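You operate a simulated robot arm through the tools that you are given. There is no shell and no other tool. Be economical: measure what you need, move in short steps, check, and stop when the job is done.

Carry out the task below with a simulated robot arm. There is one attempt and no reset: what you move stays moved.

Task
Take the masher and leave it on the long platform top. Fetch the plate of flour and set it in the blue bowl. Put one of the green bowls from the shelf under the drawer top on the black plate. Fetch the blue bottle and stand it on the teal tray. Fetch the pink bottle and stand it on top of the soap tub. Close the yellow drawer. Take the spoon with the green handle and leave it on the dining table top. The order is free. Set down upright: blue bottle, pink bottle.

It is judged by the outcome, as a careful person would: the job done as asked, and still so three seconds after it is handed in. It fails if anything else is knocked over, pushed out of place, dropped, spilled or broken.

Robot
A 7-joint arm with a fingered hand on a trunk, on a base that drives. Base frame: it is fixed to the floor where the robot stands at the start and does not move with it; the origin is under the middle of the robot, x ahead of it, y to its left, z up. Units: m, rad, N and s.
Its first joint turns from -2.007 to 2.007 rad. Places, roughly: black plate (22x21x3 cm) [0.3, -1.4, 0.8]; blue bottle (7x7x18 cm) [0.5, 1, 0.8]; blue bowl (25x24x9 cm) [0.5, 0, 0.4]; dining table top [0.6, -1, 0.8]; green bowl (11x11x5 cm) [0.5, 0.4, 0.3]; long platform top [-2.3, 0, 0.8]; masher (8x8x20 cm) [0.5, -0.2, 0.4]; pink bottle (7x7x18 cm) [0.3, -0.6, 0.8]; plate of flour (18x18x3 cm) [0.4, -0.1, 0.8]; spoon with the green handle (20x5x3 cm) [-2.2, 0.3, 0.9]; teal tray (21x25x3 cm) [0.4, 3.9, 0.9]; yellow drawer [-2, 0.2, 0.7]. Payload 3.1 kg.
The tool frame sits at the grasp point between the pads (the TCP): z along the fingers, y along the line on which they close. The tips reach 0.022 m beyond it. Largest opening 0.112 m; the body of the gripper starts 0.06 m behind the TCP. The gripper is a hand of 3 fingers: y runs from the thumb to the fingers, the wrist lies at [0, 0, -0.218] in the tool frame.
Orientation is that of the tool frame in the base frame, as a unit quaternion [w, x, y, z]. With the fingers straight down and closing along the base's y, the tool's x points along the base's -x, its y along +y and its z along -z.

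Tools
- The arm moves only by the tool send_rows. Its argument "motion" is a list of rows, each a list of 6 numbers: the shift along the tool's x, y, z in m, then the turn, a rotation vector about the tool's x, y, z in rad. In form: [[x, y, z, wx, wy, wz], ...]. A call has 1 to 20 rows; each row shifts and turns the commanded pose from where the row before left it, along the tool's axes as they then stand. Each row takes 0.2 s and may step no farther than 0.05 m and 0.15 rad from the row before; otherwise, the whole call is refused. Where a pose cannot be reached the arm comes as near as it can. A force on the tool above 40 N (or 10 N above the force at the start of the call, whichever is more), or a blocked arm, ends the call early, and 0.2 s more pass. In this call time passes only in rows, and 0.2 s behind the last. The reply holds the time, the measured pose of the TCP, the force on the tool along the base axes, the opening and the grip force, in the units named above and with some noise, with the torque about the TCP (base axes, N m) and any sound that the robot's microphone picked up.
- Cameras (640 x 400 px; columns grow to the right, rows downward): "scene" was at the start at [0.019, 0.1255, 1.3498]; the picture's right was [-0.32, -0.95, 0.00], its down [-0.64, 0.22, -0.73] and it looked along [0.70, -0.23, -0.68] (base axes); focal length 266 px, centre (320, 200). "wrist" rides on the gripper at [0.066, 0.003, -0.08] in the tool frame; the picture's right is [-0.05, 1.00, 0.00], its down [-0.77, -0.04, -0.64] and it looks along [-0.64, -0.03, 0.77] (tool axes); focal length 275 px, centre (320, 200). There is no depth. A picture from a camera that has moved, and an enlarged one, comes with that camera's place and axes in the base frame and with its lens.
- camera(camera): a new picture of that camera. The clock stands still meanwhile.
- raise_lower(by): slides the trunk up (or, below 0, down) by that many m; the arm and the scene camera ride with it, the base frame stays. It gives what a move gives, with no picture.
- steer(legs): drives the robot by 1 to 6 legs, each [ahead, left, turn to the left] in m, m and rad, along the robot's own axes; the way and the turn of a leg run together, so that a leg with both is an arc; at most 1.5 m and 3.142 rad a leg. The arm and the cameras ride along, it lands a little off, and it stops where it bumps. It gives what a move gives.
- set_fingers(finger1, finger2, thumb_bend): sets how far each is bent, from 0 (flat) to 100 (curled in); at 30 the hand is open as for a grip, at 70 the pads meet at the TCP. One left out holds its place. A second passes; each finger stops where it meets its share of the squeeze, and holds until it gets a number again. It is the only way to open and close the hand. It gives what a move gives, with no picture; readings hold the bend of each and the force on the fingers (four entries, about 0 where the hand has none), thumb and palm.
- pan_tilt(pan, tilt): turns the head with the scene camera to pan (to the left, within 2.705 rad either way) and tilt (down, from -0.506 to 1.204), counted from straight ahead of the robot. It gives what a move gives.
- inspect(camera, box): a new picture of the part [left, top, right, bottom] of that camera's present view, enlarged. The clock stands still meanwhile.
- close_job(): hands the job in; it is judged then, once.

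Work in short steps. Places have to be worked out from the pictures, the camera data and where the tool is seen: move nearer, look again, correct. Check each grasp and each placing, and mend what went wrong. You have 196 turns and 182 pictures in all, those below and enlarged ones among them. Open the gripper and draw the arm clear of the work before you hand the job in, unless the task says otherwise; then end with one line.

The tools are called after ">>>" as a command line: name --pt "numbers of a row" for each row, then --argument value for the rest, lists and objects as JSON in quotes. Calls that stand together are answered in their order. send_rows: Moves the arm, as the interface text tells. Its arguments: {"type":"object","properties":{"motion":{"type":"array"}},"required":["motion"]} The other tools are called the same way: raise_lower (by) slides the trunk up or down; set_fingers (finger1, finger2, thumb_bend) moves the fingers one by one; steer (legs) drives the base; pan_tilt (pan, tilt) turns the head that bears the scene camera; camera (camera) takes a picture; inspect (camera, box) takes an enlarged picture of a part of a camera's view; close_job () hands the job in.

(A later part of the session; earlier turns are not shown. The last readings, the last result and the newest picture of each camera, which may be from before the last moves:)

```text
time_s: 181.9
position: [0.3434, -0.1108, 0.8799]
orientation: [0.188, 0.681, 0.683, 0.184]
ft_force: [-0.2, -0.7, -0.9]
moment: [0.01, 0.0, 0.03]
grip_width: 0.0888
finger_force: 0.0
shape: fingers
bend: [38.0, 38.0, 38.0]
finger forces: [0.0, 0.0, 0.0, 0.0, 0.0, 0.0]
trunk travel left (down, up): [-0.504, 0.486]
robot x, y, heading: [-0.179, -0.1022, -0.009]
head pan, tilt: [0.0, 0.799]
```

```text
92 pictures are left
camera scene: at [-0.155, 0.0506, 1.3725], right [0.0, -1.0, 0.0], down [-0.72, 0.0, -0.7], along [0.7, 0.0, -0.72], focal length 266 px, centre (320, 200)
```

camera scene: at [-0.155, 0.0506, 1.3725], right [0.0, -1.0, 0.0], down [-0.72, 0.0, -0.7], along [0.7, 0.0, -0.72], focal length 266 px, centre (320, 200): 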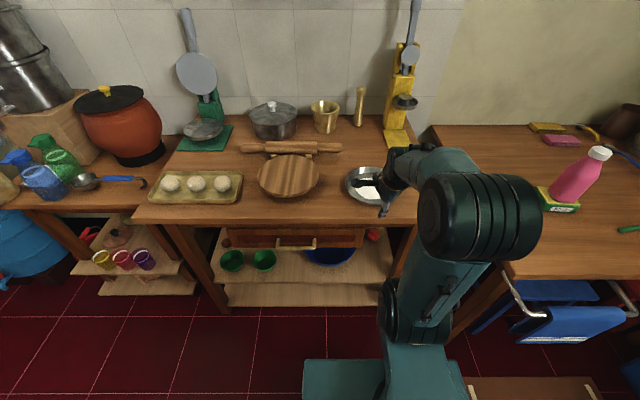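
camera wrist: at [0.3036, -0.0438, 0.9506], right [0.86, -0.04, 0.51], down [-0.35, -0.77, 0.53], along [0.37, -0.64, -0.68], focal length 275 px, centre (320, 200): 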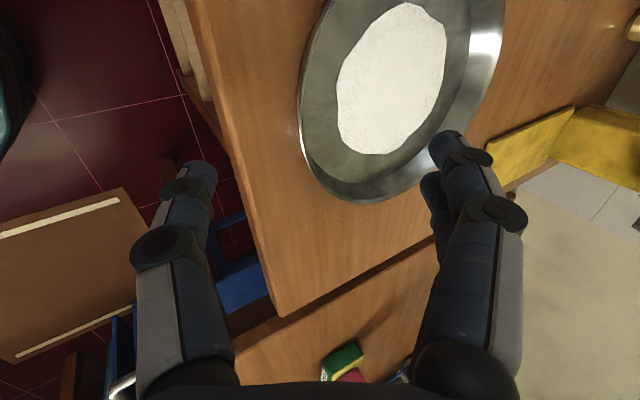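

Near rim measured at (0.382, -0.114, ~0.787). The thumb must slip under the rim without hitting the table, so I pre-bend it to 60 and approach.

>>> set_fingers --finger1 40 --finger2 40 --thumb_bend 60

>>> send_rows --pt "-0.003 -0.0136 0.02 0 0 0" --pt "0 0 0.025 0 0 0" --pt "0 0 0.02 0 0 0"

>>> camera --camera "wrist"

```text
time_s: 182.9
position: [0.3427, -0.1111, 0.8797]
orientation: [0.188, 0.681, 0.684, 0.184]
ft_force: [0.7, 0.6, -0.9]
moment: [0.01, 0.0, 0.02]
grip_width: 0.056
finger_force: 0.0
shape: fingers
bend: [40.0, 40.0, 60.0]
finger forces: [0.1, 0.0, 0.0, 0.1, 0.0, 0.0]
trunk travel left (down, up): [-0.504, 0.486]
robot x, y, heading: [-0.1748, -0.1039, -0.006]
head pan, tilt: [0.0, 0.799]
```

```text
time_s: 183.7
position: [0.3624, -0.1147, 0.8204]
orientation: [0.191, 0.68, 0.683, 0.186]
ft_force: [-8.3, -0.7, 20.5]
moment: [0.02, 0.04, 0.04]
grip_width: 0.0406
finger_force: 10.5
shape: fingers
bend: [40.0, 40.0, 69.0]
finger forces: [0.0, 0.1, 0.1, 0.0, 21.7, 0.0]
trunk travel left (down, up): [-0.504, 0.486]
robot x, y, heading: [-0.178, -0.0994, -0.009]
head pan, tilt: [0.0, 0.799]
```

```text
91 pictures are left
camera wrist: at [0.3225, -0.047, 0.8909], right [0.86, -0.04, 0.51], down [-0.36, -0.77, 0.53], along [0.37, -0.64, -0.67], focal length 275 px, centre (320, 200)
```

wrist: 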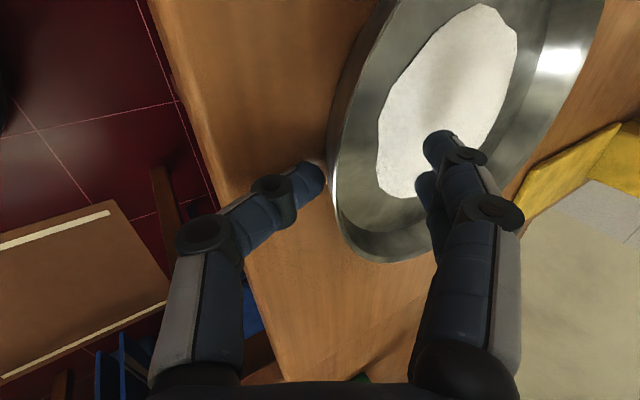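

The thumb tip reached the table at TCP z≈0.82, so this table top is ≈0.795 and the rim ≈0.825: the hand is already at the rim. I back off a few mm, centre sideways and close.

>>> send_rows --pt "0.012 0 -0.007 0 0 0"

>>> camera --camera "wrist"

```text
time_s: 184.1
position: [0.3618, -0.1007, 0.8255]
orientation: [0.189, 0.681, 0.684, 0.184]
ft_force: [2.7, 0.8, 7.5]
moment: [0.04, -0.09, 0.02]
grip_width: 0.0433
finger_force: 3.3
shape: fingers
bend: [40.0, 40.0, 65.0]
finger forces: [0.0, 0.0, 0.0, 0.1, 7.4, 0.0]
trunk travel left (down, up): [-0.504, 0.486]
robot x, y, heading: [-0.1762, -0.1021, -0.003]
head pan, tilt: [0.0, 0.799]
```

```text
90 pictures are left
camera wrist: at [0.3219, -0.0341, 0.895], right [0.86, -0.04, 0.51], down [-0.35, -0.77, 0.53], along [0.37, -0.64, -0.67], focal length 275 px, centre (320, 200)
```

wrist: 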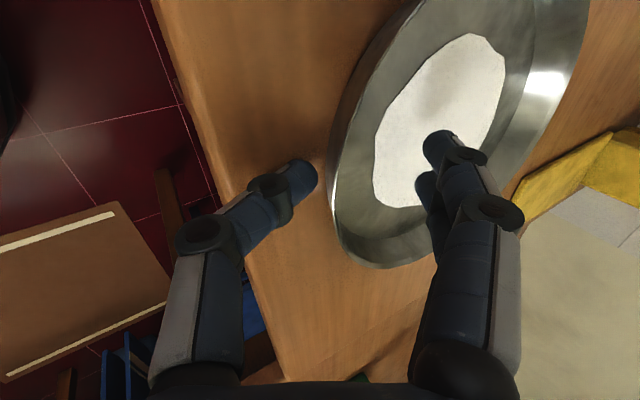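

The rim lies between thumb (outside) and fingers (inside). Closing the fingers against the rim.

>>> set_fingers --finger1 75 --finger2 75 --thumb_bend 72

>>> camera --camera "wrist"

```text
time_s: 185.1
position: [0.3618, -0.102, 0.8239]
orientation: [0.188, 0.681, 0.684, 0.184]
ft_force: [0.5, 0.4, -1.0]
moment: [-0.02, 0.03, -0.02]
grip_width: 0.0038
finger_force: 5.4
shape: fingers
bend: [72.0, 73.0, 71.0]
finger forces: [3.5, 2.2, 0.0, 0.0, 6.1, 0.0]
trunk travel left (down, up): [-0.504, 0.486]
robot x, y, heading: [-0.1775, -0.1, -0.007]
head pan, tilt: [0.0, 0.799]
```

```text
89 pictures are left
camera wrist: at [0.3222, -0.0344, 0.8947], right [0.86, -0.04, 0.51], down [-0.35, -0.77, 0.53], along [0.37, -0.64, -0.68], focal length 275 px, centre (320, 200)
```

wrist: 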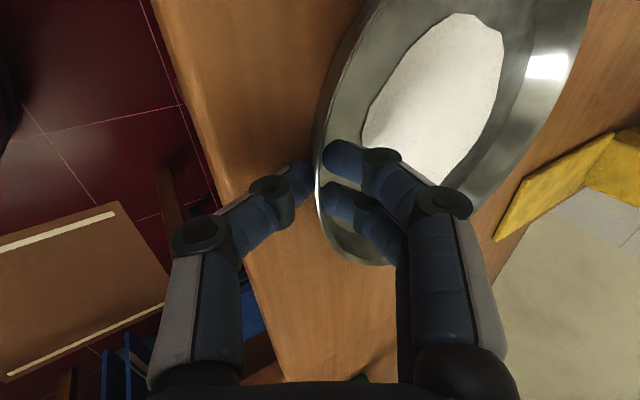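

Rim is pinched; I squeeze harder.

>>> set_fingers --finger1 90 --finger2 90 --thumb_bend 90

>>> send_rows --pt "0 0.005 -0.0086 0 0 0"

>>> camera --camera "wrist"

>>> inspect --camera "scene" --box '[300, 120, 460, 240]'

```text
time_s: 186.1
position: [0.3615, -0.1032, 0.824]
orientation: [0.188, 0.681, 0.683, 0.184]
ft_force: [-0.1, -0.8, 0.5]
moment: [0.04, 0.01, -0.02]
grip_width: 0.0018
finger_force: 25.8
shape: fingers
bend: [75.0, 77.0, 74.0]
finger forces: [13.3, 12.2, 0.1, 0.1, 25.2, 0.0]
trunk travel left (down, up): [-0.504, 0.486]
robot x, y, heading: [-0.1796, -0.1004, -0.004]
head pan, tilt: [0.0, 0.799]
```

```text
time_s: 186.5
position: [0.3613, -0.102, 0.835]
orientation: [0.188, 0.681, 0.683, 0.183]
ft_force: [0.4, 0.5, -0.6]
moment: [0.02, 0.05, 0.01]
grip_width: 0.0002
finger_force: 24.4
shape: fingers
bend: [75.0, 77.0, 76.0]
finger forces: [12.4, 11.8, 0.2, 0.0, 25.0, 0.1]
trunk travel left (down, up): [-0.504, 0.486]
robot x, y, heading: [-0.1768, -0.1036, -0.001]
head pan, tilt: [0.0, 0.799]
```

```text
88 pictures are left
camera wrist: at [0.3218, -0.0347, 0.9044], right [0.86, -0.04, 0.51], down [-0.35, -0.77, 0.53], along [0.37, -0.64, -0.68], focal length 275 px, centre (320, 200)
```

wrist: 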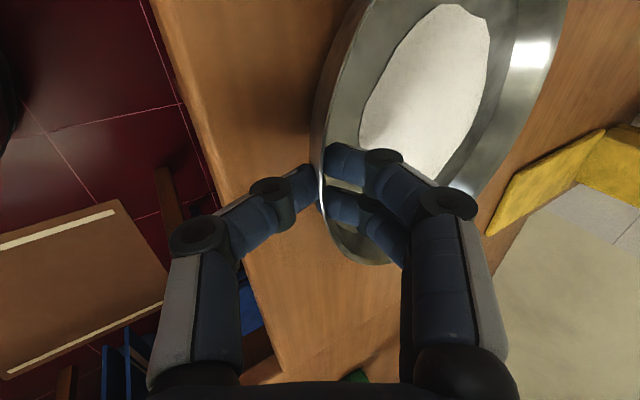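

```text
3.33 times, centred on (380, 180) of scene
camera zoom: at [-0.155, 0.0506, 1.3724], right [0.0, -1.0, 0.0], down [-0.72, 0.0, -0.7], along [0.7, 0.0, -0.72], focal length 887 px, centre (120, 267)
```

zoom: 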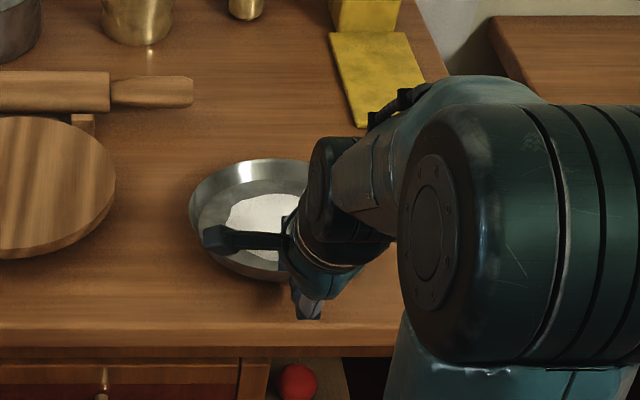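

It is still pinched at 25 N; lifting a further 2.5 cm to judge droop.

>>> send_rows --pt "0 0.0064 -0.0108 0 0 0" --pt "0 0.0064 -0.0108 0 0 0"

>>> inspect --camera "scene" --box '[300, 120, 460, 240]'

>>> camera --camera "wrist"

```text
time_s: 187.1
position: [0.3606, -0.1006, 0.8565]
orientation: [0.189, 0.681, 0.683, 0.184]
ft_force: [0.1, 0.0, -1.3]
moment: [-0.02, 0.1, 0.01]
grip_width: 0.0005
finger_force: 25.9
shape: fingers
bend: [75.0, 77.0, 76.0]
finger forces: [12.6, 12.6, 0.0, 0.0, 26.6, 0.0]
trunk travel left (down, up): [-0.504, 0.486]
robot x, y, heading: [-0.1782, -0.1035, -0.007]
head pan, tilt: [0.0, 0.799]
```

```text
3.33 times, centred on (380, 180) of scene
camera zoom: at [-0.1549, 0.0506, 1.3724], right [0.0, -1.0, 0.0], down [-0.72, 0.0, -0.7], along [0.7, 0.0, -0.72], focal length 887 px, centre (120, 267)
```

zoom: 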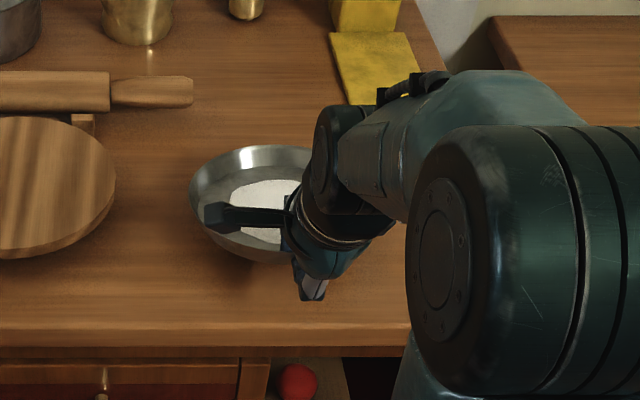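

```text
85 pictures are left
camera wrist: at [0.3209, -0.0336, 0.9281], right [0.86, -0.04, 0.51], down [-0.35, -0.77, 0.53], along [0.37, -0.64, -0.68], focal length 275 px, centre (320, 200)
```

wrist: 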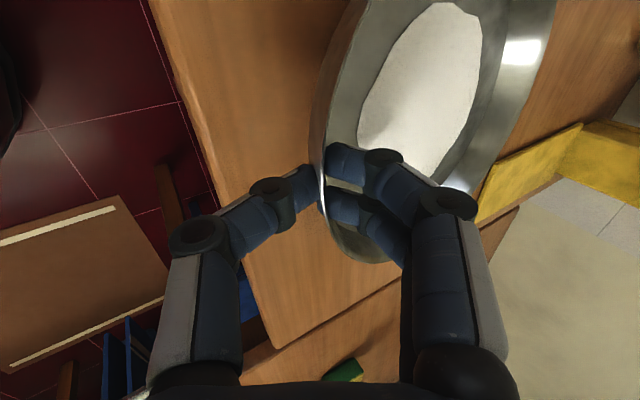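

Plate is lifted level and is light (~1.3 N). But at this 60° slope the hand would hit the drawer above the blue bowl, so I set the plate back at the table's front edge with a 3.5 cm overhang and regrip at a flatter angle.

>>> send_rows --pt "0 -0.0301 -0.0178 0 0 0" --pt "0 -0.0301 -0.0178 0 0 0" --pt "0 -0.0051 0.0086 0 0 0" --pt "0 -0.0051 0.0086 0 0 0" --pt "0 -0.0026 0.0043 0 0 0" --pt "0 -0.0026 0.0043 0 0 0"

>>> inspect --camera "scene" --box '[300, 120, 460, 240]'

>>> camera --camera "wrist"

```text
time_s: 188.5
position: [0.2923, -0.1016, 0.828]
orientation: [0.188, 0.681, 0.684, 0.185]
ft_force: [-0.6, -0.4, -0.6]
moment: [0.05, -0.05, -0.01]
grip_width: 0.0003
finger_force: 24.8
shape: fingers
bend: [75.0, 77.0, 76.0]
finger forces: [13.3, 11.5, 0.0, 0.0, 24.8, 0.0]
trunk travel left (down, up): [-0.504, 0.486]
robot x, y, heading: [-0.1809, -0.098, -0.006]
head pan, tilt: [0.0, 0.799]
```

```text
3.33 times, centred on (380, 180) of scene
camera zoom: at [-0.1549, 0.0508, 1.3724], right [0.0, -1.0, 0.0], down [-0.72, 0.0, -0.7], along [0.7, 0.0, -0.72], focal length 887 px, centre (120, 267)
```

zoom: 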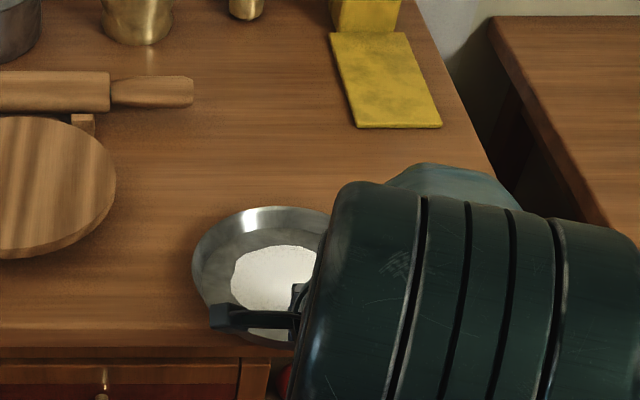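

```text
83 pictures are left
camera wrist: at [0.2512, -0.0343, 0.8979], right [0.86, -0.04, 0.51], down [-0.35, -0.77, 0.54], along [0.37, -0.64, -0.68], focal length 275 px, centre (320, 200)
```

wrist: 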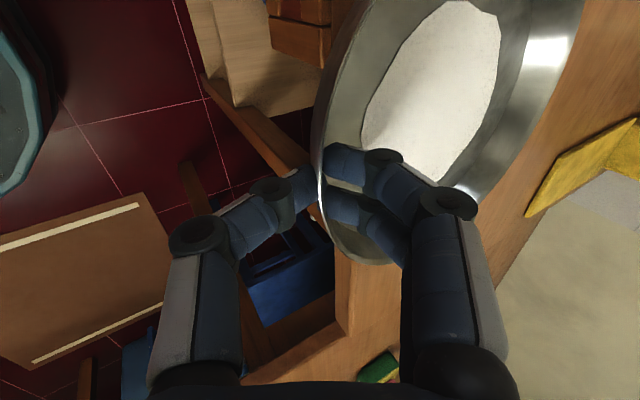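

Plate is just above the table at the edge (edge x≈0.334). Lower the last few mm and release.

>>> send_rows --pt "0 -0.001 0.0017 0 0 0" --pt "0 -0.001 0.0017 0 0 0" --pt "0 -0.001 0.0017 0 0 0"

>>> set_fingers --finger1 55 --finger2 55 --thumb_bend 60

>>> camera --camera "wrist"

```text
time_s: 189.3
position: [0.2907, -0.1024, 0.8228]
orientation: [0.188, 0.682, 0.683, 0.183]
ft_force: [0.4, -0.1, 0.2]
moment: [0.08, -0.08, 0.03]
grip_width: 0.0
finger_force: 25.3
shape: fingers
bend: [76.0, 77.0, 76.0]
finger forces: [14.2, 12.0, 0.0, 0.1, 25.0, 0.0]
trunk travel left (down, up): [-0.504, 0.486]
robot x, y, heading: [-0.1763, -0.0984, -0.004]
head pan, tilt: [0.0, 0.799]
```

```text
time_s: 190.3
position: [0.2905, -0.1023, 0.8219]
orientation: [0.189, 0.681, 0.683, 0.184]
ft_force: [-0.2, -0.4, 0.1]
moment: [0.0, 0.0, 0.0]
grip_width: 0.0333
finger_force: 0.1
shape: fingers
bend: [55.0, 55.0, 60.0]
finger forces: [0.0, 0.1, 0.1, 0.0, 0.0, 0.1]
trunk travel left (down, up): [-0.504, 0.486]
robot x, y, heading: [-0.1771, -0.1028, -0.005]
head pan, tilt: [0.0, 0.799]
```

```text
82 pictures are left
camera wrist: at [0.2514, -0.0348, 0.8922], right [0.86, -0.04, 0.51], down [-0.35, -0.77, 0.53], along [0.37, -0.64, -0.68], focal length 275 px, centre (320, 200)
```

wrist: 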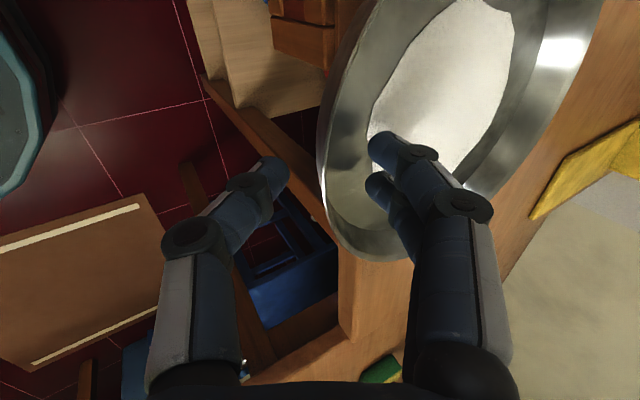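

Released cleanly. Withdraw, flatten the tool to 35° below horizontal, and re-approach the overhanging rim.

>>> send_rows --pt "0 0 -0.04 0 0 0" --pt "0 0 -0.04 0 0 0" --pt "0 0 0 -0.145 0 0" --pt "0 0 0 -0.145 0 0" --pt "0 0 0 -0.146 0 0" --pt "0 -0.03 0 0 0 0"

>>> set_fingers --finger1 47 --finger2 47 --thumb_bend 47

>>> send_rows --pt "0 0 0.03 0 0 0" --pt "0 0 0.02 0 0 0"

>>> camera --camera "wrist"

```text
time_s: 191.7
position: [0.2334, -0.1038, 0.8694]
orientation: [0.333, 0.624, 0.626, 0.328]
ft_force: [1.1, -1.1, -0.8]
moment: [-0.02, -0.04, 0.02]
grip_width: 0.0337
finger_force: 0.0
shape: fingers
bend: [55.0, 55.0, 60.0]
finger forces: [0.1, 0.0, 0.0, 0.0, 0.1, 0.0]
trunk travel left (down, up): [-0.504, 0.486]
robot x, y, heading: [-0.1748, -0.0986, 0.0]
head pan, tilt: [0.0, 0.799]
```

```text
time_s: 192.7
position: [0.2344, -0.1036, 0.8683]
orientation: [0.33, 0.624, 0.628, 0.328]
ft_force: [0.8, 0.1, -0.7]
moment: [-0.03, 0.02, -0.02]
grip_width: 0.0629
finger_force: 0.2
shape: fingers
bend: [47.0, 47.0, 47.0]
finger forces: [0.1, 0.0, 0.1, 0.0, 0.1, 0.0]
trunk travel left (down, up): [-0.504, 0.486]
robot x, y, heading: [-0.1761, -0.1001, -0.003]
head pan, tilt: [0.0, 0.799]
```

```text
time_s: 193.3
position: [0.2755, -0.1021, 0.8397]
orientation: [0.331, 0.624, 0.627, 0.328]
ft_force: [0.1, -1.4, -1.2]
moment: [-0.02, -0.01, 0.03]
grip_width: 0.0629
finger_force: 0.0
shape: fingers
bend: [47.0, 47.0, 47.0]
finger forces: [0.0, 0.0, 0.1, 0.0, 0.0, 0.1]
trunk travel left (down, up): [-0.504, 0.486]
robot x, y, heading: [-0.1791, -0.1025, -0.002]
head pan, tilt: [0.0, 0.799]
```

```text
81 pictures are left
camera wrist: at [0.2093, -0.0354, 0.887], right [0.57, -0.04, 0.82], down [-0.54, -0.77, 0.34], along [0.62, -0.64, -0.46], focal length 275 px, centre (320, 200)
```

wrist: 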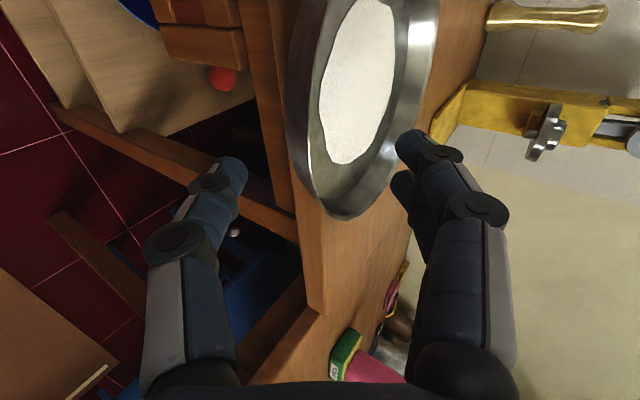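

Re-estimated: near rim at about (0.274, -0.102, 0.825), plate stable on the edge. I correct the approach so thumb goes under the rim and the fingers over it.

>>> send_rows --pt "0 -0.013 0.005 0 0 0" --pt "0 0 0.016 0 0 0"

>>> camera --camera "wrist"

```text
time_s: 193.9
position: [0.285, -0.1021, 0.8153]
orientation: [0.331, 0.624, 0.627, 0.328]
ft_force: [-0.8, 0.2, -0.4]
moment: [0.0, 0.0, 0.01]
grip_width: 0.0629
finger_force: 0.1
shape: fingers
bend: [47.0, 47.0, 47.0]
finger forces: [0.0, 0.1, 0.1, 0.0, 0.1, 0.1]
trunk travel left (down, up): [-0.504, 0.486]
robot x, y, heading: [-0.1725, -0.1035, -0.005]
head pan, tilt: [0.0, 0.799]
```

```text
80 pictures are left
camera wrist: at [0.2186, -0.0353, 0.8633], right [0.57, -0.04, 0.82], down [-0.54, -0.77, 0.34], along [0.62, -0.64, -0.46], focal length 275 px, centre (320, 200)
```

wrist: 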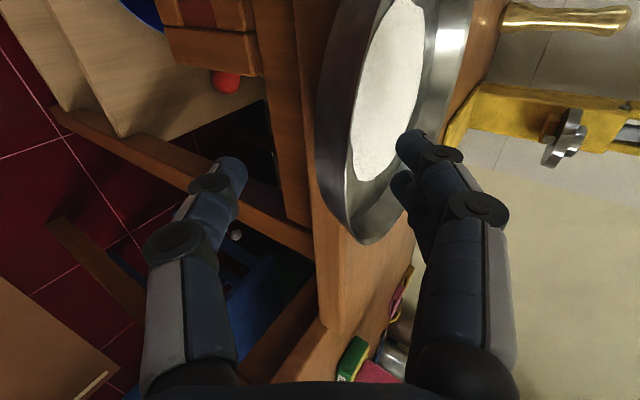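

Thumb is below the rim, fingers above the inside. Closing with full squeeze.

>>> set_fingers --finger1 65 --finger2 65 --thumb_bend 65

>>> set_fingers --finger1 90 --finger2 90 --thumb_bend 90

>>> camera --camera "wrist"

```text
time_s: 194.9
position: [0.2841, -0.1018, 0.8164]
orientation: [0.331, 0.624, 0.628, 0.327]
ft_force: [0.3, 0.8, 0.8]
moment: [-0.01, 0.01, -0.02]
grip_width: 0.015
finger_force: 0.4
shape: fingers
bend: [64.0, 65.0, 65.0]
finger forces: [0.4, 0.0, 0.0, 0.1, 0.0, 0.0]
trunk travel left (down, up): [-0.504, 0.486]
robot x, y, heading: [-0.18, -0.1017, -0.006]
head pan, tilt: [0.0, 0.799]
```

```text
time_s: 195.9
position: [0.2842, -0.1013, 0.8155]
orientation: [0.332, 0.624, 0.627, 0.328]
ft_force: [0.2, 0.4, -0.9]
moment: [0.0, 0.06, 0.03]
grip_width: 0.0001
finger_force: 27.8
shape: fingers
bend: [76.0, 77.0, 76.0]
finger forces: [12.9, 11.5, 0.1, 0.1, 32.2, 0.0]
trunk travel left (down, up): [-0.504, 0.486]
robot x, y, heading: [-0.1771, -0.1033, 0.001]
head pan, tilt: [0.0, 0.799]
```

```text
79 pictures are left
camera wrist: at [0.2183, -0.0352, 0.8636], right [0.57, -0.04, 0.82], down [-0.54, -0.77, 0.34], along [0.62, -0.64, -0.46], focal length 275 px, centre (320, 200)
```

wrist: 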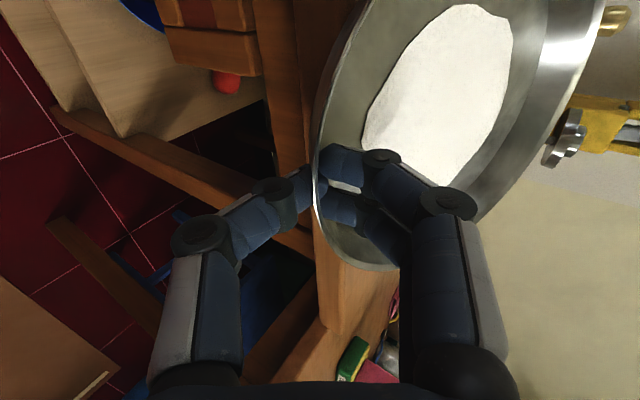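

The pinch aligns the plate wall with the pads, so at 35° the plate came up tilted ~25°. I lift 3 cm and turn the tool back to ~58°, which levels it (the drawer front turns out recessed to x≈0.37, so that slope can fit).

>>> send_rows --pt "0 0.0123 -0.0086 0 0 0" --pt "0 0.0123 -0.0086 0 0 0" --pt "0 0 0 0.13 0 0" --pt "0 0 0 0.13 0 0" --pt "0 0 0 0.13 0 0"

>>> inspect --camera "scene" --box '[300, 120, 460, 260]'

>>> camera --camera "wrist"

```text
time_s: 197.1
position: [0.2866, -0.1022, 0.8463]
orientation: [0.206, 0.677, 0.678, 0.199]
ft_force: [0.0, 0.0, -1.6]
moment: [-0.01, 0.08, 0.0]
grip_width: 0.0002
finger_force: 27.5
shape: fingers
bend: [76.0, 77.0, 76.0]
finger forces: [12.8, 11.7, 0.1, 0.0, 30.3, 0.0]
trunk travel left (down, up): [-0.504, 0.486]
robot x, y, heading: [-0.1741, -0.0993, -0.005]
head pan, tilt: [0.0, 0.799]
```

```text
2.86 times, centred on (380, 190) of scene
camera zoom: at [-0.1546, 0.0506, 1.3724], right [0.0, -1.0, 0.0], down [-0.72, 0.0, -0.7], along [0.7, 0.0, -0.72], focal length 760 px, centre (149, 229)
```

zoom: 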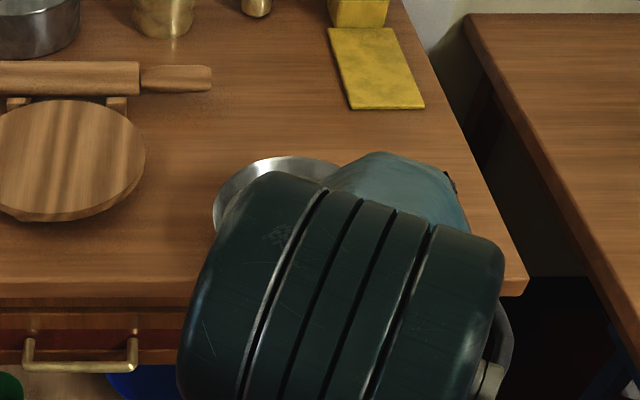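

```text
77 pictures are left
camera wrist: at [0.2428, -0.0351, 0.9146], right [0.84, -0.04, 0.55], down [-0.38, -0.77, 0.52], along [0.4, -0.64, -0.66], focal length 275 px, centre (320, 200)
```

wrist: 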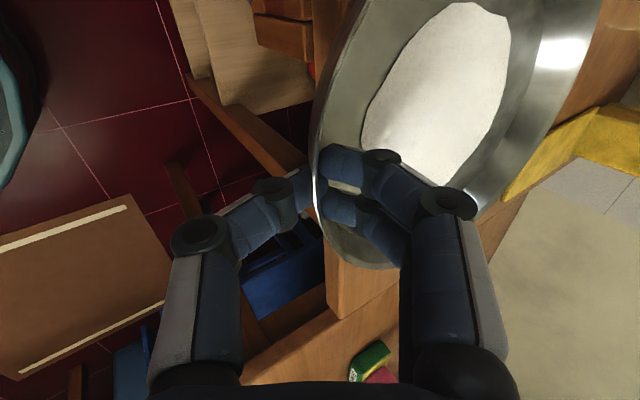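

Level again and secure. I back away from the table, lower the trunk to shelf height and look at the bowl.

>>> steer --legs '[[-0.36, 0, 0], [0, 0.11, 0]]'

>>> raise_lower --by -0.37

>>> pan_tilt --pan 0.0 --tilt 0.6

>>> camera --camera "scene"

>>> camera --camera "wrist"

```text
time_s: 200.3
position: [-0.0837, 0.0094, 0.8456]
orientation: [0.204, 0.679, 0.677, 0.199]
ft_force: [0.4, 0.7, -1.0]
moment: [0.0, 0.08, 0.05]
grip_width: 0.0001
finger_force: 27.1
shape: fingers
bend: [76.0, 77.0, 76.0]
finger forces: [12.8, 11.7, 0.1, 0.0, 30.2, 0.0]
trunk travel left (down, up): [-0.504, 0.486]
robot x, y, heading: [-0.5415, 0.008, -0.007]
head pan, tilt: [0.0, 0.799]
```

```text
time_s: 203.9
position: [-0.0844, 0.0087, 0.476]
orientation: [0.205, 0.679, 0.677, 0.199]
ft_force: [-0.1, -0.1, -0.3]
moment: [0.0, 0.08, 0.03]
grip_width: 0.0
finger_force: 27.3
shape: fingers
bend: [76.0, 77.0, 76.0]
finger forces: [12.8, 11.7, 0.0, 0.0, 30.3, 0.0]
trunk travel left (down, up): [-0.134, 0.856]
robot x, y, heading: [-0.5449, 0.0088, -0.013]
head pan, tilt: [0.0, 0.799]
```

```text
time_s: 204.6
position: [-0.0833, 0.0083, 0.4752]
orientation: [0.204, 0.679, 0.677, 0.199]
ft_force: [-0.2, 0.8, -1.9]
moment: [0.01, 0.11, 0.02]
grip_width: 0.0
finger_force: 27.4
shape: fingers
bend: [76.0, 77.0, 76.0]
finger forces: [12.8, 11.7, 0.1, 0.1, 30.4, 0.0]
trunk travel left (down, up): [-0.134, 0.856]
robot x, y, heading: [-0.5449, 0.0117, -0.01]
head pan, tilt: [0.0, 0.6]
```

```text
76 pictures are left
camera scene: at [-0.5148, 0.1634, 1.0192], right [-0.01, -1.0, 0.0], down [-0.57, 0.01, -0.82], along [0.82, -0.01, -0.57], focal length 266 px, centre (320, 200)
```

scene: 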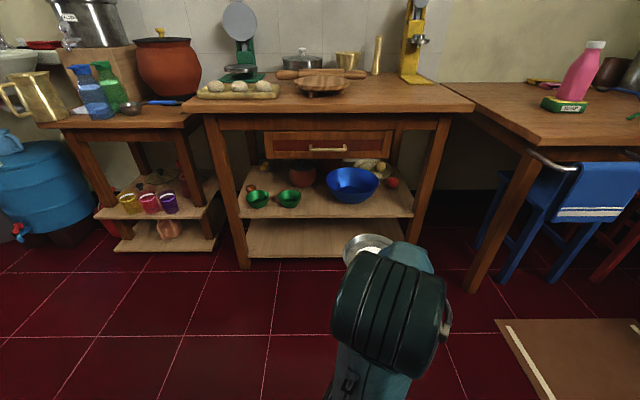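

```text
75 pictures are left
camera wrist: at [-0.1261, 0.0754, 0.5443], right [0.84, -0.05, 0.55], down [-0.38, -0.77, 0.52], along [0.39, -0.64, -0.66], focal length 275 px, centre (320, 200)
```

wrist: 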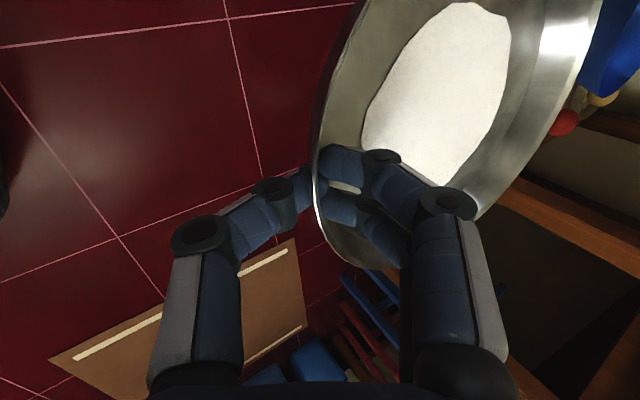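

I enlarge the bowl to measure it well.

>>> inspect --camera "scene" --box '[250, 120, 410, 280]'

```text
2.50 times, centred on (330, 200) of scene
camera zoom: at [-0.5148, 0.1634, 1.0192], right [-0.01, -1.0, 0.0], down [-0.57, 0.01, -0.82], along [0.82, -0.01, -0.57], focal length 665 px, centre (295, 200)
```

zoom: 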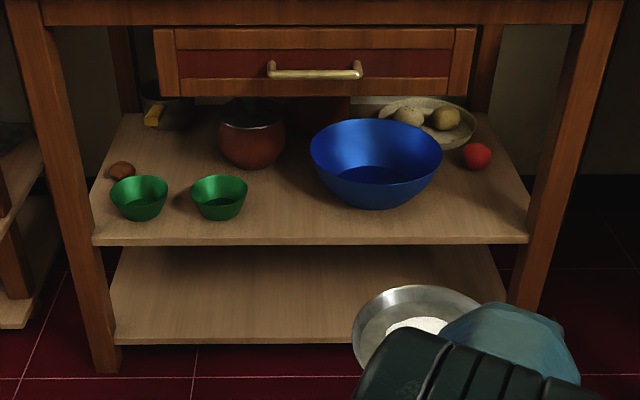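

Bowl centre ≈(0.507, 0.007), rim ≈0.425; drawer front bottom edge at (0.373, 0.585). I flatten the tool ~10° for clearance and drive the plate in just over the bowl's front rim.

>>> send_rows --pt "0 0 0 -0.085 0 0" --pt "0 0 0 -0.085 0 0"

>>> steer --legs '[[0.42, 0, 0.01]]'

>>> pan_tilt --pan -0.15 --tilt 0.85

>>> camera --camera "scene"

>>> camera --camera "wrist"

```text
time_s: 205.2
position: [-0.0833, 0.0074, 0.4759]
orientation: [0.261, 0.659, 0.657, 0.256]
ft_force: [-0.2, -0.3, -1.6]
moment: [0.01, 0.12, 0.01]
grip_width: 0.0001
finger_force: 27.5
shape: fingers
bend: [76.0, 77.0, 76.0]
finger forces: [12.8, 11.8, 0.0, 0.0, 30.1, 0.0]
trunk travel left (down, up): [-0.134, 0.856]
robot x, y, heading: [-0.5471, 0.0141, -0.014]
head pan, tilt: [0.0, 0.6]
```

```text
time_s: 207.8
position: [0.3386, 0.0067, 0.4763]
orientation: [0.261, 0.657, 0.659, 0.257]
ft_force: [-0.6, 0.6, 0.2]
moment: [0.01, 0.11, 0.02]
grip_width: 0.0
finger_force: 27.0
shape: fingers
bend: [76.0, 77.0, 76.0]
finger forces: [12.8, 11.7, 0.0, 0.0, 30.1, 0.0]
trunk travel left (down, up): [-0.134, 0.856]
robot x, y, heading: [-0.119, 0.0112, -0.004]
head pan, tilt: [0.0, 0.6]
```

```text
time_s: 208.6
position: [0.3395, 0.0077, 0.4766]
orientation: [0.261, 0.658, 0.659, 0.256]
ft_force: [-0.5, 0.4, -0.3]
moment: [-0.01, 0.09, -0.01]
grip_width: 0.0
finger_force: 26.9
shape: fingers
bend: [76.0, 77.0, 76.0]
finger forces: [12.8, 11.9, 0.0, 0.0, 30.2, 0.0]
trunk travel left (down, up): [-0.134, 0.856]
robot x, y, heading: [-0.1196, 0.0077, 0.001]
head pan, tilt: [-0.15, 0.85]
```

```text
73 pictures are left
camera scene: at [-0.1044, 0.149, 0.9985], right [-0.15, -0.99, 0.0], down [-0.74, 0.12, -0.66], along [0.65, -0.1, -0.75], focal length 266 px, centre (320, 200)
```

scene: 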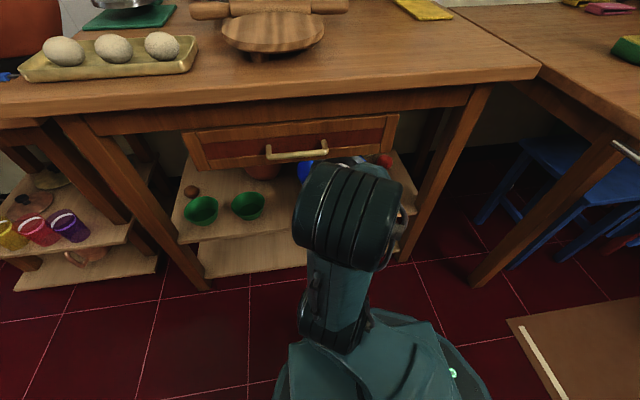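

```text
72 pictures are left
camera wrist: at [0.2851, 0.0745, 0.5367], right [0.73, -0.04, 0.68], down [-0.46, -0.77, 0.45], along [0.5, -0.64, -0.58], focal length 275 px, centre (320, 200)
```

wrist: 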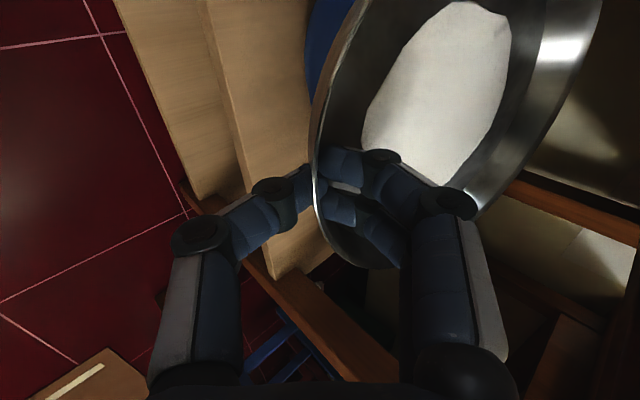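

Plate is poised over the bowl's front rim under the drawer. I advance and descend in small steps.

>>> send_rows --pt "0 0.0149 0.0207 0 0 0" --pt "0 0.0149 0.0207 0 0 0" --pt "0 0.0058 0.0158 0 0 0" --pt "0 0.0058 0.0158 0 0 0"

>>> camera --camera "wrist"

>>> inspect --camera "scene" --box '[170, 100, 450, 300]'

```text
time_s: 209.6
position: [0.4187, 0.0062, 0.4509]
orientation: [0.26, 0.657, 0.659, 0.257]
ft_force: [-0.2, 0.1, -1.5]
moment: [0.03, 0.12, 0.01]
grip_width: 0.0
finger_force: 26.8
shape: fingers
bend: [76.0, 77.0, 76.0]
finger forces: [12.6, 11.6, 0.0, 0.0, 29.6, 0.0]
trunk travel left (down, up): [-0.134, 0.856]
robot x, y, heading: [-0.1238, 0.0103, -0.001]
head pan, tilt: [-0.15, 0.85]
```

```text
71 pictures are left
camera wrist: at [0.3651, 0.0739, 0.5109], right [0.73, -0.04, 0.68], down [-0.46, -0.77, 0.45], along [0.5, -0.64, -0.58], focal length 275 px, centre (320, 200)
```

wrist: 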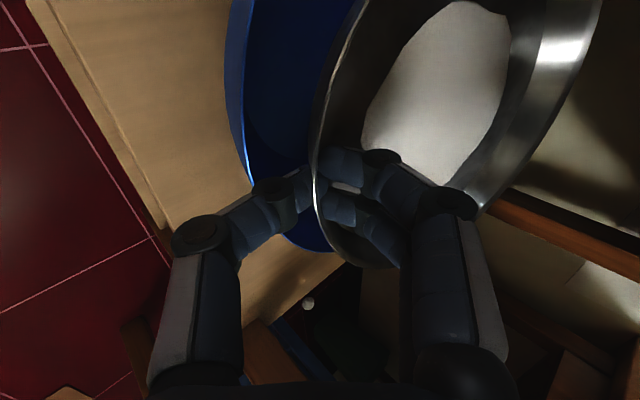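

```text
2.00 times, centred on (310, 200) of scene
camera zoom: at [-0.1045, 0.1489, 0.9984], right [-0.15, -0.99, 0.0], down [-0.74, 0.12, -0.66], along [0.65, -0.1, -0.75], focal length 532 px, centre (340, 200)
```

zoom: 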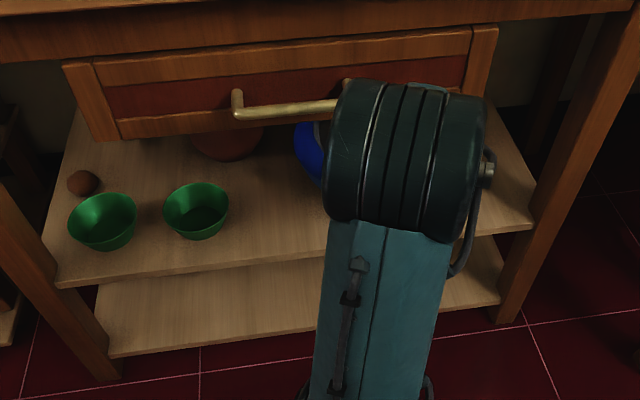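

No contact yet. The plate needs ~1.2 cm more depth to sit inside the bowl's rim; small careful steps.

>>> send_rows --pt "0 0.003 0.0049 0 0 0" --pt "0 0.003 0.0049 0 0 0" --pt "0 0.003 0.0049 0 0 0"

>>> camera --camera "wrist"

```text
time_s: 210.3
position: [0.436, 0.0071, 0.447]
orientation: [0.261, 0.657, 0.659, 0.256]
ft_force: [0.1, 0.0, -1.2]
moment: [0.0, 0.13, 0.01]
grip_width: 0.0
finger_force: 26.3
shape: fingers
bend: [76.0, 77.0, 76.0]
finger forces: [12.7, 11.6, 0.0, 0.0, 29.8, 0.0]
trunk travel left (down, up): [-0.134, 0.856]
robot x, y, heading: [-0.1227, 0.0101, -0.005]
head pan, tilt: [-0.15, 0.85]
```

```text
69 pictures are left
camera wrist: at [0.3823, 0.0747, 0.5067], right [0.73, -0.04, 0.68], down [-0.46, -0.77, 0.45], along [0.5, -0.64, -0.58], focal length 275 px, centre (320, 200)
```

wrist: 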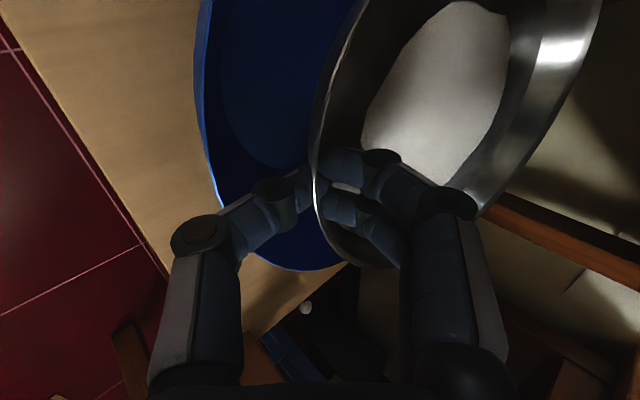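

Still free. The thumb tip is now inside the bowl's rim; I continue slightly forward and down until something touches.

>>> send_rows --pt "0 0.0012 0.0073 0 0 0" --pt "0 -0.0034 0.0037 0 0 0" --pt "0 -0.0034 0.0037 0 0 0" --pt "0 -0.0034 0.0037 0 0 0"

>>> camera --camera "wrist"

```text
time_s: 211.3
position: [0.442, 0.0074, 0.4268]
orientation: [0.261, 0.657, 0.659, 0.256]
ft_force: [-0.5, 0.0, 2.9]
moment: [0.0, 0.29, -0.05]
grip_width: 0.0
finger_force: 29.2
shape: fingers
bend: [76.0, 77.0, 76.0]
finger forces: [12.9, 11.8, 0.0, 0.1, 34.3, 0.0]
trunk travel left (down, up): [-0.134, 0.856]
robot x, y, heading: [-0.1187, 0.0107, -0.005]
head pan, tilt: [-0.15, 0.85]
```

```text
68 pictures are left
camera wrist: at [0.3874, 0.0746, 0.4869], right [0.73, -0.04, 0.68], down [-0.46, -0.77, 0.45], along [0.5, -0.64, -0.58], focal length 275 px, centre (320, 200)
```

wrist: 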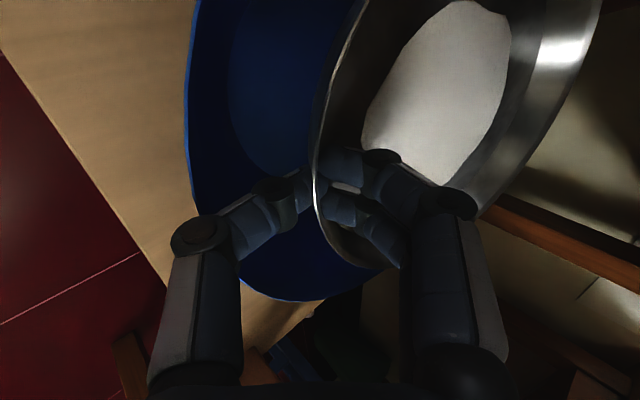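

Light contact (3 N): the thumb/plate touches the bowl. I release by opening the inner fingers, letting the plate settle on the thumb first.

>>> set_fingers --finger1 64 --finger2 64

>>> camera --camera "wrist"

```text
time_s: 212.3
position: [0.4409, 0.0077, 0.426]
orientation: [0.261, 0.657, 0.659, 0.256]
ft_force: [-0.1, 0.5, 0.7]
moment: [0.03, -0.02, 0.0]
grip_width: 0.0108
finger_force: 0.1
shape: fingers
bend: [64.0, 64.0, 90.0]
finger forces: [0.0, 0.0, 0.0, 0.0, 0.2, 0.0]
trunk travel left (down, up): [-0.134, 0.856]
robot x, y, heading: [-0.1175, 0.0105, -0.002]
head pan, tilt: [-0.15, 0.85]
```

```text
67 pictures are left
camera wrist: at [0.3875, 0.0747, 0.4866], right [0.73, -0.04, 0.68], down [-0.46, -0.77, 0.45], along [0.5, -0.64, -0.58], focal length 275 px, centre (320, 200)
```

wrist: 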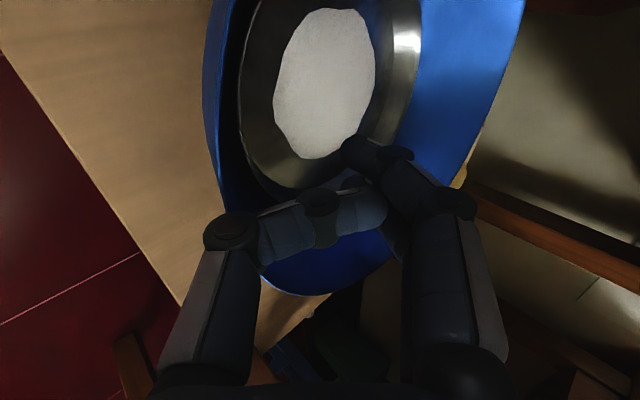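

The plate dropped neatly into the bowl. I retrace the path out.

>>> send_rows --pt "0 0.0068 -0.0074 0 0 0" --pt "0 0.0034 -0.0037 0 0 0" --pt "0 -0.0102 -0.022 0 0 0" --pt "0 -0.0116 -0.0316 0 0 0" --pt "0 -0.0298 -0.03 0 0 0" --pt "0 -0.03 -0.03 0 0 0"

>>> steer --legs '[[-0.35, 0, 0]]'

>>> pan_tilt --pan 0.1 --tilt 0.6

>>> inspect --camera "scene" --box '[200, 80, 500, 300]'

```text
time_s: 213.8
position: [0.3011, 0.0088, 0.4707]
orientation: [0.261, 0.657, 0.659, 0.257]
ft_force: [-0.1, -0.1, 1.2]
moment: [0.02, 0.0, -0.05]
grip_width: 0.0106
finger_force: 0.1
shape: fingers
bend: [64.0, 64.0, 90.0]
finger forces: [0.0, 0.0, 0.0, 0.0, 0.1, 0.0]
trunk travel left (down, up): [-0.134, 0.856]
robot x, y, heading: [-0.1257, 0.0091, -0.007]
head pan, tilt: [-0.15, 0.85]
```

```text
time_s: 216.1
position: [-0.0548, 0.007, 0.4714]
orientation: [0.263, 0.662, 0.655, 0.254]
ft_force: [-0.8, 0.1, 0.2]
moment: [-0.01, 0.01, -0.02]
grip_width: 0.0106
finger_force: 0.1
shape: fingers
bend: [64.0, 64.0, 90.0]
finger forces: [0.0, 0.0, 0.0, 0.0, 0.0, 0.0]
trunk travel left (down, up): [-0.134, 0.856]
robot x, y, heading: [-0.4791, 0.0165, -0.024]
head pan, tilt: [-0.15, 0.85]
```

```text
time_s: 216.8
position: [-0.0554, 0.0069, 0.4708]
orientation: [0.263, 0.662, 0.654, 0.255]
ft_force: [-0.3, 0.8, 0.1]
moment: [0.0, -0.01, 0.02]
grip_width: 0.0112
finger_force: 0.0
shape: fingers
bend: [64.0, 64.0, 90.0]
finger forces: [0.0, 0.0, 0.1, 0.0, 0.0, 0.0]
trunk travel left (down, up): [-0.134, 0.856]
robot x, y, heading: [-0.4793, 0.013, -0.019]
head pan, tilt: [0.099, 0.6]
```

```text
1.82 times, centred on (350, 190) of scene
camera zoom: at [-0.4501, 0.173, 1.0192], right [0.08, -1.0, 0.0], down [-0.56, -0.05, -0.82], along [0.82, 0.07, -0.57], focal length 484 px, centre (266, 218)
```

zoom: 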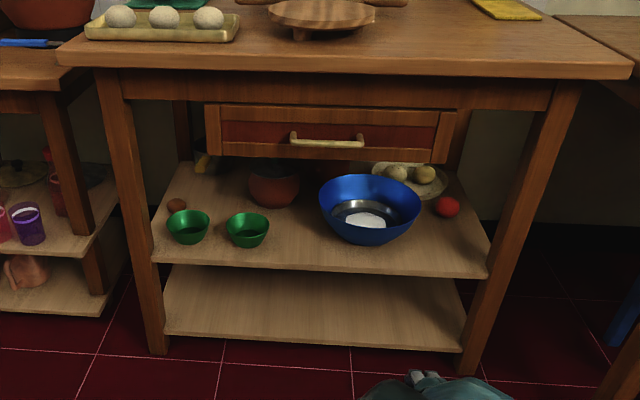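

Flour plate is nicely in the blue bowl. Next the right-hand green bowl at ≈(0.443, 0.293), rim z≈0.385: I steepen the tool to ~60° and move in front of it.

>>> send_rows --pt "0 0 0 0.1 0 0" --pt "0 0 0 0.11 0 0"

>>> set_fingers --finger1 45 --finger2 45 --thumb_bend 55

>>> steer --legs '[[0, 0.286, 0.019], [0.34, 0, 0]]'

>>> camera --camera "wrist"

>>> pan_tilt --pan 0.0 --tilt 0.85

>>> camera --camera "scene"

```text
time_s: 217.4
position: [-0.0564, 0.007, 0.4712]
orientation: [0.191, 0.686, 0.677, 0.185]
ft_force: [0.3, 0.3, 0.1]
moment: [-0.01, -0.03, -0.01]
grip_width: 0.0111
finger_force: 0.1
shape: fingers
bend: [64.0, 64.0, 90.0]
finger forces: [0.1, 0.1, 0.0, 0.0, 0.0, 0.0]
trunk travel left (down, up): [-0.134, 0.856]
robot x, y, heading: [-0.4859, 0.0121, -0.021]
head pan, tilt: [0.099, 0.6]
```

```text
time_s: 218.4
position: [-0.0562, 0.0079, 0.4705]
orientation: [0.191, 0.685, 0.678, 0.184]
ft_force: [0.2, 0.2, -0.2]
moment: [-0.02, -0.03, 0.01]
grip_width: 0.0544
finger_force: 0.1
shape: fingers
bend: [45.0, 45.0, 55.0]
finger forces: [0.0, 0.0, 0.0, 0.1, 0.1, 0.1]
trunk travel left (down, up): [-0.134, 0.856]
robot x, y, heading: [-0.4773, 0.0127, -0.015]
head pan, tilt: [0.099, 0.6]
```

```text
time_s: 222.2
position: [0.277, 0.3036, 0.4714]
orientation: [0.19, 0.678, 0.685, 0.187]
ft_force: [0.8, 0.8, -0.6]
moment: [-0.02, -0.01, -0.01]
grip_width: 0.0542
finger_force: 0.1
shape: fingers
bend: [45.0, 45.0, 55.0]
finger forces: [0.0, 0.0, 0.0, 0.1, 0.0, 0.0]
trunk travel left (down, up): [-0.134, 0.856]
robot x, y, heading: [-0.1479, 0.2996, 0.003]
head pan, tilt: [0.099, 0.6]
```

```text
65 pictures are left
camera wrist: at [0.2364, 0.371, 0.5407], right [0.86, -0.04, 0.51], down [-0.35, -0.77, 0.53], along [0.38, -0.64, -0.67], focal length 275 px, centre (320, 200)
```

wrist: 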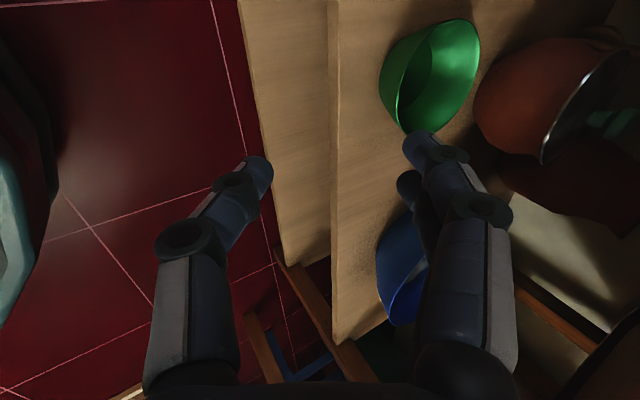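

```text
time_s: 223.0
position: [0.2765, 0.3042, 0.4706]
orientation: [0.19, 0.678, 0.685, 0.187]
ft_force: [0.1, -0.3, 0.1]
moment: [0.03, -0.02, 0.0]
grip_width: 0.0543
finger_force: 0.1
shape: fingers
bend: [45.0, 45.0, 55.0]
finger forces: [0.1, 0.0, 0.0, 0.1, 0.1, 0.0]
trunk travel left (down, up): [-0.134, 0.856]
robot x, y, heading: [-0.1504, 0.299, -0.0]
head pan, tilt: [0.0, 0.85]
```

```text
64 pictures are left
camera scene: at [-0.1298, 0.4525, 0.9985], right [0.0, -1.0, 0.0], down [-0.75, 0.0, -0.66], along [0.66, 0.0, -0.75], focal length 266 px, centre (320, 200)
```

scene: 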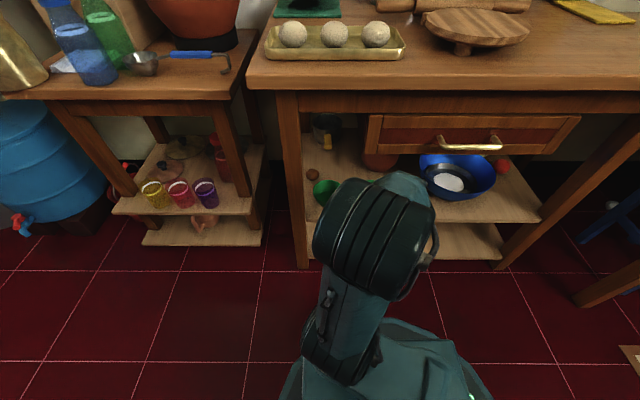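

Green bowl centre ≈(0.443, 0.300). I line up on its near rim and advance along the tool axis.

>>> send_rows --pt "-0.004 0.027 0.015 0 0 0" --pt "0 0.0266 0.015 0 0 0" --pt "0 0 0.03 0 0 0" --pt "0 0 0.03 0 0 0"

>>> camera --camera "wrist"

```text
time_s: 224.0
position: [0.3704, 0.3018, 0.4221]
orientation: [0.19, 0.679, 0.684, 0.187]
ft_force: [-0.4, 0.5, 0.0]
moment: [-0.02, 0.0, 0.03]
grip_width: 0.0545
finger_force: 0.1
shape: fingers
bend: [45.0, 45.0, 55.0]
finger forces: [0.1, 0.0, 0.0, 0.0, 0.0, 0.0]
trunk travel left (down, up): [-0.134, 0.856]
robot x, y, heading: [-0.1499, 0.3006, 0.008]
head pan, tilt: [0.0, 0.85]
```

```text
63 pictures are left
camera wrist: at [0.3295, 0.3669, 0.4918], right [0.86, -0.04, 0.51], down [-0.35, -0.77, 0.53], along [0.38, -0.64, -0.67], focal length 275 px, centre (320, 200)
```

wrist: 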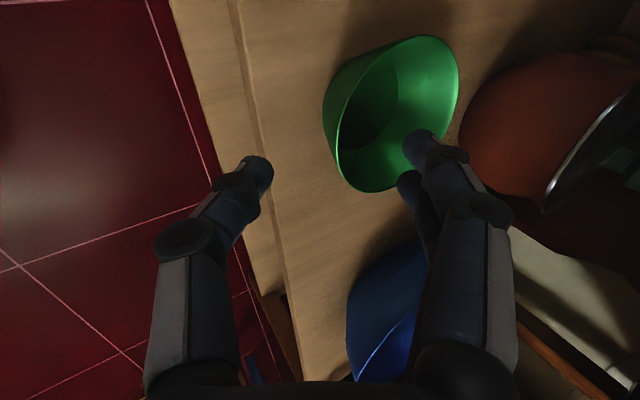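

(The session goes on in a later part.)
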